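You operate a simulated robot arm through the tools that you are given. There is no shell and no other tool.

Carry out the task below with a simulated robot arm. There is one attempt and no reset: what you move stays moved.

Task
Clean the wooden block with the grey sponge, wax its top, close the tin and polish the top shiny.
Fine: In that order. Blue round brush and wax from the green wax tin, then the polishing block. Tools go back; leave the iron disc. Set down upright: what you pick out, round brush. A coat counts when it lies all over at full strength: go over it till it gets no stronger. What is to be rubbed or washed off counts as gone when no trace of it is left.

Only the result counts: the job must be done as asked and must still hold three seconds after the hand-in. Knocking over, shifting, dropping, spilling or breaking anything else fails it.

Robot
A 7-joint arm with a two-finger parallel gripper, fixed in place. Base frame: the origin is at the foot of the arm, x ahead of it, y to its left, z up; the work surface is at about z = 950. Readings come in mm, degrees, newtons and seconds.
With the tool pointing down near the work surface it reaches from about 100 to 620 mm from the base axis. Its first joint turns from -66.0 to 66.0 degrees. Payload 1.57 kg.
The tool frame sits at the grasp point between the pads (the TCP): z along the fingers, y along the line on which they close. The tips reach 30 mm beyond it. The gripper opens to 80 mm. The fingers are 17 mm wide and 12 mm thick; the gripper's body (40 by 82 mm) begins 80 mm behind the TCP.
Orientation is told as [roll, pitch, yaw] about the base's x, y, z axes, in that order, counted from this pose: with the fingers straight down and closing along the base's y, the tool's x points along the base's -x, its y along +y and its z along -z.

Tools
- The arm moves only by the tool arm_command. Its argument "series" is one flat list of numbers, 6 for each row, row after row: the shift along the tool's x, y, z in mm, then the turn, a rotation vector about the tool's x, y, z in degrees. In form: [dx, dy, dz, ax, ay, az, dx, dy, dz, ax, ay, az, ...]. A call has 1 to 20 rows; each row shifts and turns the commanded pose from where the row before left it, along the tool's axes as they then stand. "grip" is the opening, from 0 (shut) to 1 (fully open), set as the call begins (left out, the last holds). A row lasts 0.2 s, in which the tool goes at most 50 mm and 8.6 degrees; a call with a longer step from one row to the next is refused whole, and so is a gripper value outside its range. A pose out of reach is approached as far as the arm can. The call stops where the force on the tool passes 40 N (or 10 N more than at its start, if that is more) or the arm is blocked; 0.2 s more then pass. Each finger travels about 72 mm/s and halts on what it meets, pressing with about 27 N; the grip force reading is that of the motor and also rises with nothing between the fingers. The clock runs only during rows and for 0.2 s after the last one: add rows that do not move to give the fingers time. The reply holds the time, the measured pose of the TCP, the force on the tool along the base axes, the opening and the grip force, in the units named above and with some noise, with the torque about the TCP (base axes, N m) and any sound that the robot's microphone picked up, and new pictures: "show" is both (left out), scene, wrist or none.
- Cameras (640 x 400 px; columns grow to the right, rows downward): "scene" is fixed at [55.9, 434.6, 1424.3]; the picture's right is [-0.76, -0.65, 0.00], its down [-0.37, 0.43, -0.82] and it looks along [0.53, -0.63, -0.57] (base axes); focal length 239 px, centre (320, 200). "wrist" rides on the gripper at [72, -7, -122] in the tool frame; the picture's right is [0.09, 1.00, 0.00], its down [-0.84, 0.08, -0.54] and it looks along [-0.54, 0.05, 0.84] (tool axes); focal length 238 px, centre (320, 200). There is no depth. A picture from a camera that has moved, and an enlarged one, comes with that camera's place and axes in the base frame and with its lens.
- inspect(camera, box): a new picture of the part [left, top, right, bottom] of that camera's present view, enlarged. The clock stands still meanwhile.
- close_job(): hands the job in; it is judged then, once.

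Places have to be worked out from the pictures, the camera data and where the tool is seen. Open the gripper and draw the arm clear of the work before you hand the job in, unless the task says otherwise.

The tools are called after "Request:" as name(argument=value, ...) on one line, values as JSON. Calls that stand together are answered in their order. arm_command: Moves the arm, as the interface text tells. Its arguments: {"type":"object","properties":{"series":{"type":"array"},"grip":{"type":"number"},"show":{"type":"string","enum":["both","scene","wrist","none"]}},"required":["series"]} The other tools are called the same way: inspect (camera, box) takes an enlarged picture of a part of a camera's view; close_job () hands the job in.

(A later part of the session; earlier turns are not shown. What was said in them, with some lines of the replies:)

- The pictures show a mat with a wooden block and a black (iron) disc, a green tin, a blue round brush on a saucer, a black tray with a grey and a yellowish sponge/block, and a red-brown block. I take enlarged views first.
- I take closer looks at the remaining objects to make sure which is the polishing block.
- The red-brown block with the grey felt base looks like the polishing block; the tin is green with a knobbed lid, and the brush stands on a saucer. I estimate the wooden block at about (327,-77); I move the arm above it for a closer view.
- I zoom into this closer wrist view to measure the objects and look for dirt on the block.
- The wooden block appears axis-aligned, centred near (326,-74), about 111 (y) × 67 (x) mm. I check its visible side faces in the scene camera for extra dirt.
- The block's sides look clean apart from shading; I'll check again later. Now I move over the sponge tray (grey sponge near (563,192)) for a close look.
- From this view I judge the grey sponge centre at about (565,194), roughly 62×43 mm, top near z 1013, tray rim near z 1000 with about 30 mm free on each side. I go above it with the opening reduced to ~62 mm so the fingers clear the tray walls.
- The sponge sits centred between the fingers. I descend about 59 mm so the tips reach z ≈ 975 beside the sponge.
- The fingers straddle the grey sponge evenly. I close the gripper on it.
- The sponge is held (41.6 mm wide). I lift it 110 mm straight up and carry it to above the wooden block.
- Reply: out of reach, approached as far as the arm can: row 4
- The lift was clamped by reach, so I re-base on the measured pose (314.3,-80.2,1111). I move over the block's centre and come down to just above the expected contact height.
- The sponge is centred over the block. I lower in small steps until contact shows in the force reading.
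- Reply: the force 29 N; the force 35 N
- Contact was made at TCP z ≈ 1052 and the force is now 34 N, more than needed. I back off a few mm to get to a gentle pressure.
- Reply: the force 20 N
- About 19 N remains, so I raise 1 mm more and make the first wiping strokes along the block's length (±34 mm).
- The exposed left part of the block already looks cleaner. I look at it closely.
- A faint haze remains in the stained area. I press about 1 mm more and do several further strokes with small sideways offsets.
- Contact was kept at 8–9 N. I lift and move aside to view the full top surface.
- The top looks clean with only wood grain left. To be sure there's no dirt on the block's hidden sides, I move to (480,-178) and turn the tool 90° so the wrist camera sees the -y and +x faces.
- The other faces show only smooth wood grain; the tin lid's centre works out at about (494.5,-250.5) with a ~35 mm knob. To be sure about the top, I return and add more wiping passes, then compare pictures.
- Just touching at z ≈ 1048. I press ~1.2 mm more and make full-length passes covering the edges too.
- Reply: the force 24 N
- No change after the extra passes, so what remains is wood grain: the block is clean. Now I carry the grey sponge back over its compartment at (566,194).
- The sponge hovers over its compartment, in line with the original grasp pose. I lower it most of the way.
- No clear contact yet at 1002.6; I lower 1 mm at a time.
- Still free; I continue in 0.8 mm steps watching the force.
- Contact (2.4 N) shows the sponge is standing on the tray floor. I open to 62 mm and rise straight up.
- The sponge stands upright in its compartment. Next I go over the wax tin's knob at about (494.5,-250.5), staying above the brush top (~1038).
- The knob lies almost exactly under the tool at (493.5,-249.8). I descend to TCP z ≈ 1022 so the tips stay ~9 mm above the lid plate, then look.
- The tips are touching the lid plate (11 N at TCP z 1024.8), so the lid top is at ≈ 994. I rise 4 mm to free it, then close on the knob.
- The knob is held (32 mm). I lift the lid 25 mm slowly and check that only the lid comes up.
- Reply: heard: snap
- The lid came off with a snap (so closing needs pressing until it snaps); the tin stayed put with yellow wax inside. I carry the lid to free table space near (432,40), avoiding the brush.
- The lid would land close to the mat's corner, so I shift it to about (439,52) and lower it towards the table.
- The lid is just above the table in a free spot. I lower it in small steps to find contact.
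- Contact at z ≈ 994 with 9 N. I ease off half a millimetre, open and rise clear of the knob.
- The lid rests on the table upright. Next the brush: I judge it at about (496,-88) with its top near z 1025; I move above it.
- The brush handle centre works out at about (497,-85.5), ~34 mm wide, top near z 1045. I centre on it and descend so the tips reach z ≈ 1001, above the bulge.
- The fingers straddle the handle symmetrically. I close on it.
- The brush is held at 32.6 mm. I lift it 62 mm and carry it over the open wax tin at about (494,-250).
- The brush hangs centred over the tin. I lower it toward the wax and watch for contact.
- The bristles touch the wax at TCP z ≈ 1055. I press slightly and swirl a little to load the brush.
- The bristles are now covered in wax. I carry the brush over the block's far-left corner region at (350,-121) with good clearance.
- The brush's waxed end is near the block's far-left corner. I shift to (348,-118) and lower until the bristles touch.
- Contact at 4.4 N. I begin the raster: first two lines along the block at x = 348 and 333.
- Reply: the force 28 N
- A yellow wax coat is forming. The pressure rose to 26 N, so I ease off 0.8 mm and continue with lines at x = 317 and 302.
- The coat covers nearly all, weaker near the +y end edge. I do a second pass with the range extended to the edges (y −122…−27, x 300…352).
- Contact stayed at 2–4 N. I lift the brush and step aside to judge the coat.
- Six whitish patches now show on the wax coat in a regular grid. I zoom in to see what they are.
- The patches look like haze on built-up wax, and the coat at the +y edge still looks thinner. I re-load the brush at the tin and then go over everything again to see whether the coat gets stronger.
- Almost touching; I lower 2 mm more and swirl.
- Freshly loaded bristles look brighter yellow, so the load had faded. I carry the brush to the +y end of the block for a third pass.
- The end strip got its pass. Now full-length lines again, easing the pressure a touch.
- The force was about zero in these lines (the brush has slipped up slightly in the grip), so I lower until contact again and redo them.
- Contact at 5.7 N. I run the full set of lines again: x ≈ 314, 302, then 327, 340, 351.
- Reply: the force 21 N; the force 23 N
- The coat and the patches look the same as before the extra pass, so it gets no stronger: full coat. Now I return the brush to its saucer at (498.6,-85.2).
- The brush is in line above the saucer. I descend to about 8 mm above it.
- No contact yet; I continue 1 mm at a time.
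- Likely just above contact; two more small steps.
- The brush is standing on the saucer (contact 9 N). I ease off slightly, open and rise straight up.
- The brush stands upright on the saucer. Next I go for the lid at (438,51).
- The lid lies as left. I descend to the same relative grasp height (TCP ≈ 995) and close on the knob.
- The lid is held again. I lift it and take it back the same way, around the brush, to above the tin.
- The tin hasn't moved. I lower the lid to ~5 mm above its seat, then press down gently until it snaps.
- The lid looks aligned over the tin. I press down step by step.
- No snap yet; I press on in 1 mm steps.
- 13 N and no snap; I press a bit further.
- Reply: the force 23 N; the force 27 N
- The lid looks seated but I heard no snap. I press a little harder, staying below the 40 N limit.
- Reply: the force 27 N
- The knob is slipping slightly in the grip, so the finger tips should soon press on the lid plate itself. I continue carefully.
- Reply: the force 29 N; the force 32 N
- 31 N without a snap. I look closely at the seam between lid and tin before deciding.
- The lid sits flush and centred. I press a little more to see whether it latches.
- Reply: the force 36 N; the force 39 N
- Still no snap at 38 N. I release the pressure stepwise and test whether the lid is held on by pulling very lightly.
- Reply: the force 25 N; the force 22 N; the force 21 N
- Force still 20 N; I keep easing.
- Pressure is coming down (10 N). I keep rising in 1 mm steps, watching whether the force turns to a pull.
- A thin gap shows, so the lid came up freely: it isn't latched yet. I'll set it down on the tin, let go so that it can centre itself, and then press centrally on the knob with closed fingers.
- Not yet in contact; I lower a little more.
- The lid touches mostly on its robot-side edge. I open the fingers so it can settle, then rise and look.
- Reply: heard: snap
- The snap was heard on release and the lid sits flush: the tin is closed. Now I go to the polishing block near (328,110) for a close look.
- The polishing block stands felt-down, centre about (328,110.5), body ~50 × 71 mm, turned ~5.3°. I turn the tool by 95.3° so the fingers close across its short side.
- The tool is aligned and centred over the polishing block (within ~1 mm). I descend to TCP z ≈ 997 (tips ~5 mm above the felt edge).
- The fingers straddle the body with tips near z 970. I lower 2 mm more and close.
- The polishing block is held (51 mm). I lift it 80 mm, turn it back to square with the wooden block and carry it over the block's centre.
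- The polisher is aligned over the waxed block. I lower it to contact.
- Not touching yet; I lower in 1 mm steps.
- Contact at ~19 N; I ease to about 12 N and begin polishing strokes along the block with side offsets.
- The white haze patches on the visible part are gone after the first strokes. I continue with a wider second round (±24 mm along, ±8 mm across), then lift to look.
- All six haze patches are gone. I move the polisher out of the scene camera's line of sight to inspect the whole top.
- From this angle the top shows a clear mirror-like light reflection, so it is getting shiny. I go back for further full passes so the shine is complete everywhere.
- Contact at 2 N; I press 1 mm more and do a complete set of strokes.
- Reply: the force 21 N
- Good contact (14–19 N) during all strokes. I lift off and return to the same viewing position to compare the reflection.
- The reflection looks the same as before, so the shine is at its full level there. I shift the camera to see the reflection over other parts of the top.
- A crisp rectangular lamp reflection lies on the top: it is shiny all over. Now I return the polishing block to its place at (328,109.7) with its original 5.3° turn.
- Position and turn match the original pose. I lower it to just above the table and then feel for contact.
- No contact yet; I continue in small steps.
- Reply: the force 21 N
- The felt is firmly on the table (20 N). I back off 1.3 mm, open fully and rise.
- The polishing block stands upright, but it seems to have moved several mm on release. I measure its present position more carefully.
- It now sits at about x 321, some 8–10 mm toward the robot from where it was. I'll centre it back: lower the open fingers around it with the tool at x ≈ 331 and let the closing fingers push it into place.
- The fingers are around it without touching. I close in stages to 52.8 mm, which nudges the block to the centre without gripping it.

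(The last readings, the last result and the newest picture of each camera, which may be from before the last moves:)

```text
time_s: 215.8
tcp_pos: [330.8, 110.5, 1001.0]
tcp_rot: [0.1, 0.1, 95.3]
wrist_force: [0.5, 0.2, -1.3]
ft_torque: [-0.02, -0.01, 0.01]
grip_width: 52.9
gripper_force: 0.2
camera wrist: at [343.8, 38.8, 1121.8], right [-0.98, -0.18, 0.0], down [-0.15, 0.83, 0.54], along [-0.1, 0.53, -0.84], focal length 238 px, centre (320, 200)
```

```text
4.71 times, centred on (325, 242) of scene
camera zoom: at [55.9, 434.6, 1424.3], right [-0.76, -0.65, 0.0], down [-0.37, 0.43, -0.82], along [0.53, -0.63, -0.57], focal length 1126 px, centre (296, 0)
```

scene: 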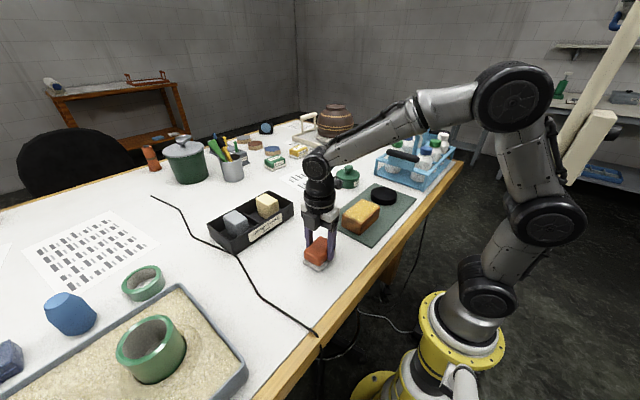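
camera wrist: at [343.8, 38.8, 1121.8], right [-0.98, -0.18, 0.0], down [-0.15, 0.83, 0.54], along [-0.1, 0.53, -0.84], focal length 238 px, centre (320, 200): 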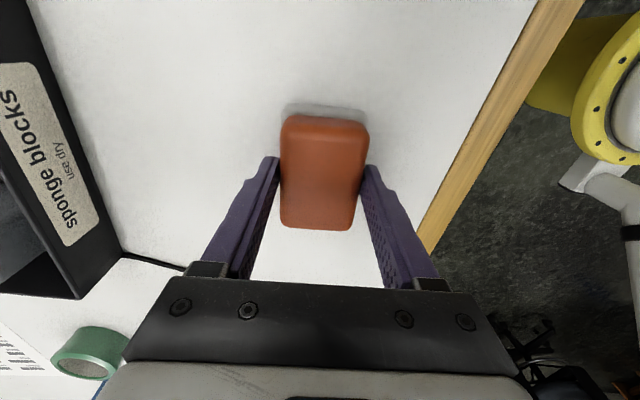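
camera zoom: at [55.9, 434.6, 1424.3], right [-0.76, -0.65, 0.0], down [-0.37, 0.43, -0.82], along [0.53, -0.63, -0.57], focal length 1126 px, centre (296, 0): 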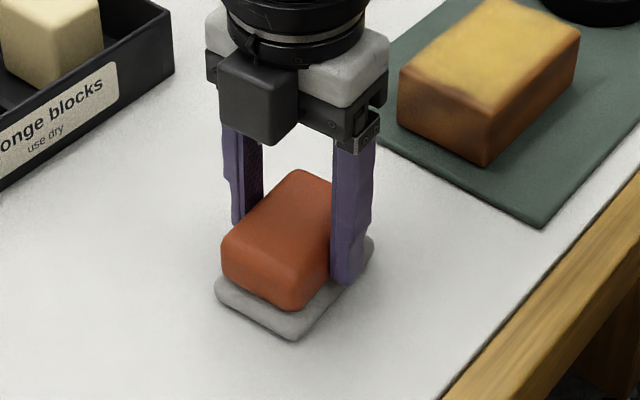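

The block is now within about 2 mm of its original place. I open in stages and check that it stays.

Request:
arm_command(series=[0, 0, 0, 0, 0, 0, 0, 0, 0, 0, 0, 0], grip=0.72, show="none")

Request:
arm_command(series=[0, 0, 0, 0, 0, 0, 0, 0, 0, 0, 0, 0, 0, 0, 0, 0, 0, 0], grip=1, show="none")

Request:
arm_command(series=[0, 0, -15, 0, 0, 0, 0, 0, -25, 0, 0, 0, 0, 0, -40, 0, 0, 0, 0, 0, -40, 0, 0, 0, 0, 0, 0, 0, 0, 0], grip=1, show="both")

Request:
inspect(camera="scene", box=[290, 225, 350, 280])

```text
time_s: 216.4
tcp_pos: [331.6, 110.1, 999.3]
tcp_rot: [0.0, 0.1, 95.4]
wrist_force: [0.1, -0.2, -0.2]
ft_torque: [0.0, -0.01, 0.01]
grip_width: 57.5
gripper_force: 0.1
```

```text
time_s: 217.2
tcp_pos: [330.9, 109.1, 999.9]
tcp_rot: [-0.1, 0.1, 95.2]
wrist_force: [0.6, 0.0, -0.1]
ft_torque: [-0.02, -0.03, -0.01]
grip_width: 80.2
gripper_force: 0.1
```

```text
time_s: 218.4
tcp_pos: [330.5, 109.9, 1120.2]
tcp_rot: [0.0, 0.0, 95.3]
wrist_force: [-0.2, -0.7, -0.2]
ft_torque: [-0.01, 0.0, -0.01]
grip_width: 79.8
gripper_force: 0.2
camera wrist: at [343.5, 38.8, 1241.8], right [-0.98, -0.18, 0.0], down [-0.15, 0.83, 0.54], along [-0.1, 0.53, -0.84], focal length 238 px, centre (320, 200)
```

scene: 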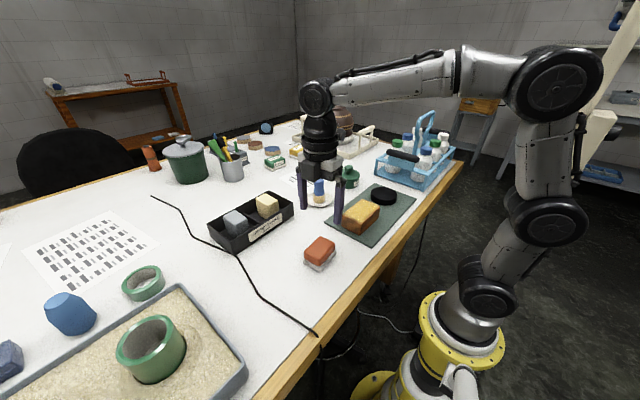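
wrist: 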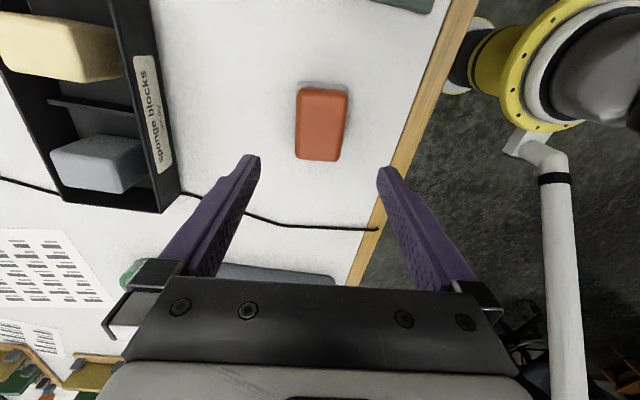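

```text
7.27 times, centred on (320, 252) of scene
camera zoom: at [55.9, 434.6, 1424.3], right [-0.76, -0.65, 0.0], down [-0.37, 0.43, -0.82], along [0.53, -0.63, -0.57], focal length 1740 px, centre (320, -182)
```

zoom: 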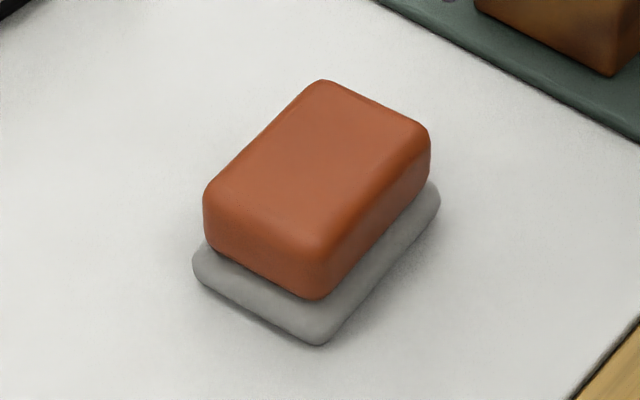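

The polishing block is back within ~1 mm of its original spot, upright. I raise the arm clear and turn it back to its starting orientation for a final overview.

Request:
arm_command(series=[0, 0, -35, 0, 0, 0, 0, 0, -35, 0, 0, 0, 0, 0, -35, 0, 0, 0, 0, 0, -35, 0, 0, 0, 0, 0, -10, 0, 0, 8.5, 0, 0, 0, 0, 0, 8.5, 0, 0, 0, 0, 0, 8.5, 0, 0, 0, 0, 0, 8.5, 0, 0, 0, 0, 0, 8.5, 0, 0, 0, 0, 0, 8.5, 0, 0, 0, 0, 0, 8.5, 0, 0, 0, 0, 0, 8.5, 0, 0, 0, 0, 0, 8.5, 0, 0, 0, 0, 0, 8.5, 0, 0, 0, 0, 0, 8.5, 0, 0, 0, 0, 0, 1.8, 0, 0, 0, 0, 0, 0], grip=1, show="both")

Request:
inspect(camera="scene", box=[200, 150, 430, 280])

Request:
inspect(camera="wrist", box=[0, 0, 400, 260])

```text
time_s: 222.0
tcp_pos: [332.0, 109.5, 1270.7]
tcp_rot: [0.0, -0.1, -0.1]
wrist_force: [-0.3, -0.8, -0.3]
ft_torque: [0.01, 0.0, -0.01]
grip_width: 80.0
gripper_force: 0.1
camera wrist: at [258.5, 103.5, 1391.8], right [-0.09, 1.0, 0.0], down [0.84, 0.08, 0.54], along [0.54, 0.05, -0.84], focal length 238 px, centre (320, 200)
```

scene: 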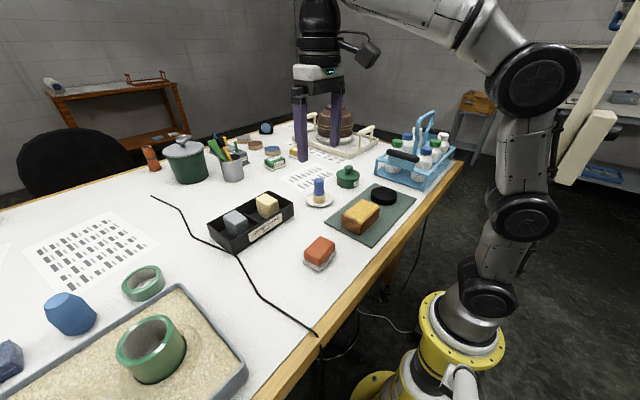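
wrist: 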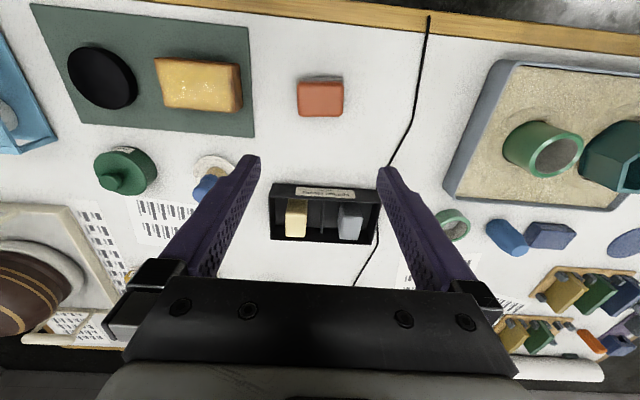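

```text
2.78 times, centred on (315, 215) of scene
camera zoom: at [55.9, 434.6, 1424.3], right [-0.76, -0.65, 0.0], down [-0.37, 0.43, -0.82], along [0.53, -0.63, -0.57], focal length 666 px, centre (334, 158)
```

zoom: 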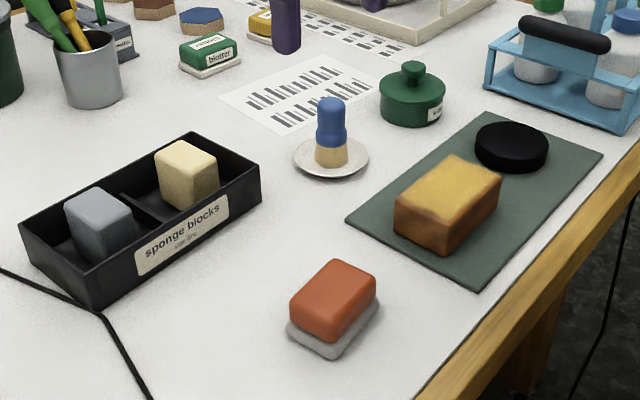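

```text
1.54 times, centred on (200, 130) of wrist
camera zoom: at [258.5, 103.5, 1391.8], right [-0.09, 1.0, 0.0], down [0.84, 0.08, 0.54], along [0.54, 0.05, -0.84], focal length 367 px, centre (505, 308)
```

zoom: 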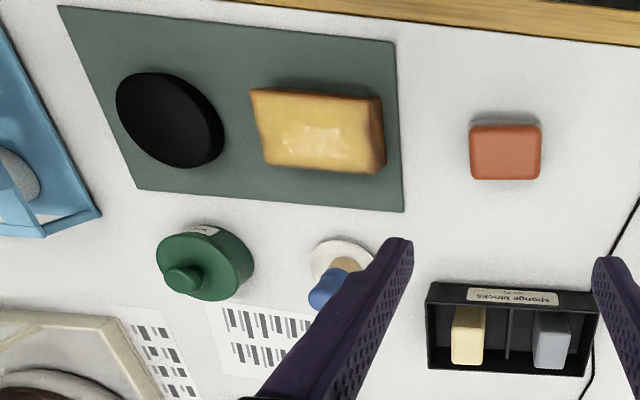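

Everything is back in place and the tin is closed. I take a last close look at the block's top.

Request:
inspect(camera="wrist", box=[145, 45, 255, 120])

Request:
inspect(camera="scene", box=[335, 190, 390, 242])

Request:
inspect(camera="scene", box=[332, 158, 364, 192])

```text
5.33 times, centred on (200, 82) of wrist
camera zoom: at [258.5, 103.5, 1391.8], right [-0.09, 1.0, 0.0], down [0.84, 0.08, 0.54], along [0.54, 0.05, -0.84], focal length 1271 px, centre (960, 827)
```

zoom: 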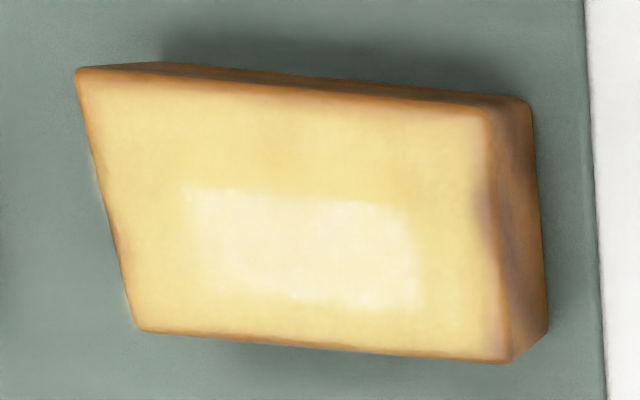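

```text
7.69 times, centred on (362, 216) of scene
camera zoom: at [55.9, 434.6, 1424.3], right [-0.76, -0.65, 0.0], down [-0.37, 0.43, -0.82], along [0.53, -0.63, -0.57], focal length 1840 px, centre (-7, 77)
```

zoom: 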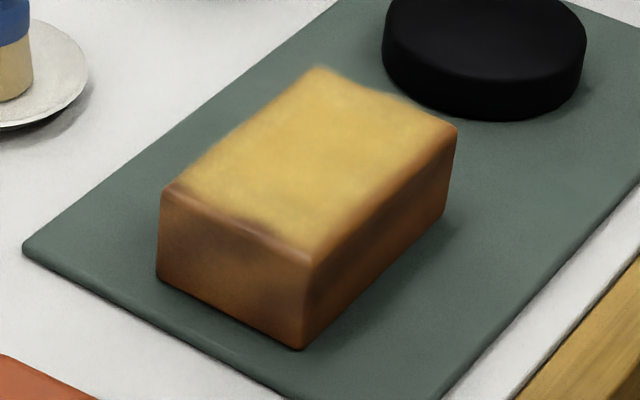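

```text
11.76 times, centred on (348, 175) of scene
camera zoom: at [55.9, 434.6, 1424.3], right [-0.76, -0.65, 0.0], down [-0.37, 0.43, -0.82], along [0.53, -0.63, -0.57], focal length 2814 px, centre (-9, 494)
```

zoom: 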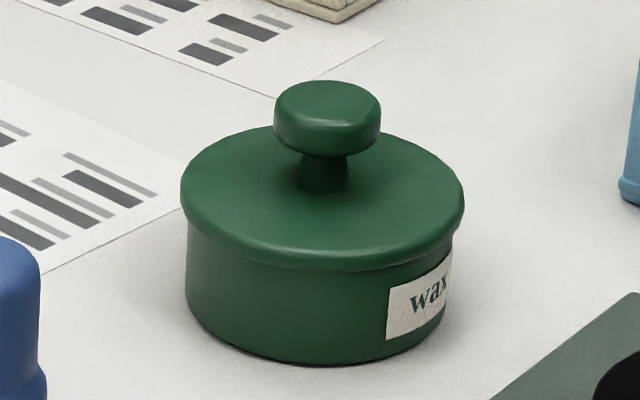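

The top reflects the lamp evenly with no haze left, the lid is snapped on, all tools stand in their places, the gripper is open and the arm is clear. I hand the job in.

Request:
close_job()

```text
The job is handed in.
```

I handed the job in with all four steps done in the order you gave. I don't have the verdict, so what follows rests on the last pictures and readings.

- **Cleaning:** the dark smudge on the wooden block's top is gone. Extra passes with the grey sponge changed nothing; only wood grain was left.
- **Waxing:** the top has a full coat of wax. I loaded the brush twice. A last full pass made it look no stronger. A thin strip at the end on the robot's left looks lighter than the rest and did not change with more brushing.
- **Wax tin:** the lid did not latch when I pressed it down. It snapped when I let go of it, and it now sits flush.
- **Polishing:** whitish haze patches had appeared on the wax, and the polishing block removed them all. The top now reflects the lamp clearly, and more polishing made no difference.
- **Tools:** the sponge is back in its tray, upright. The brush stands upright on its saucer. The polishing block shifted 8–10 mm when I released it; I nudged it back to within about 1 mm of where it was.
- **Other things:** I left the iron disc alone, and saw nothing knocked over or spilled. The wooden block itself moved by about 3 mm during the work.
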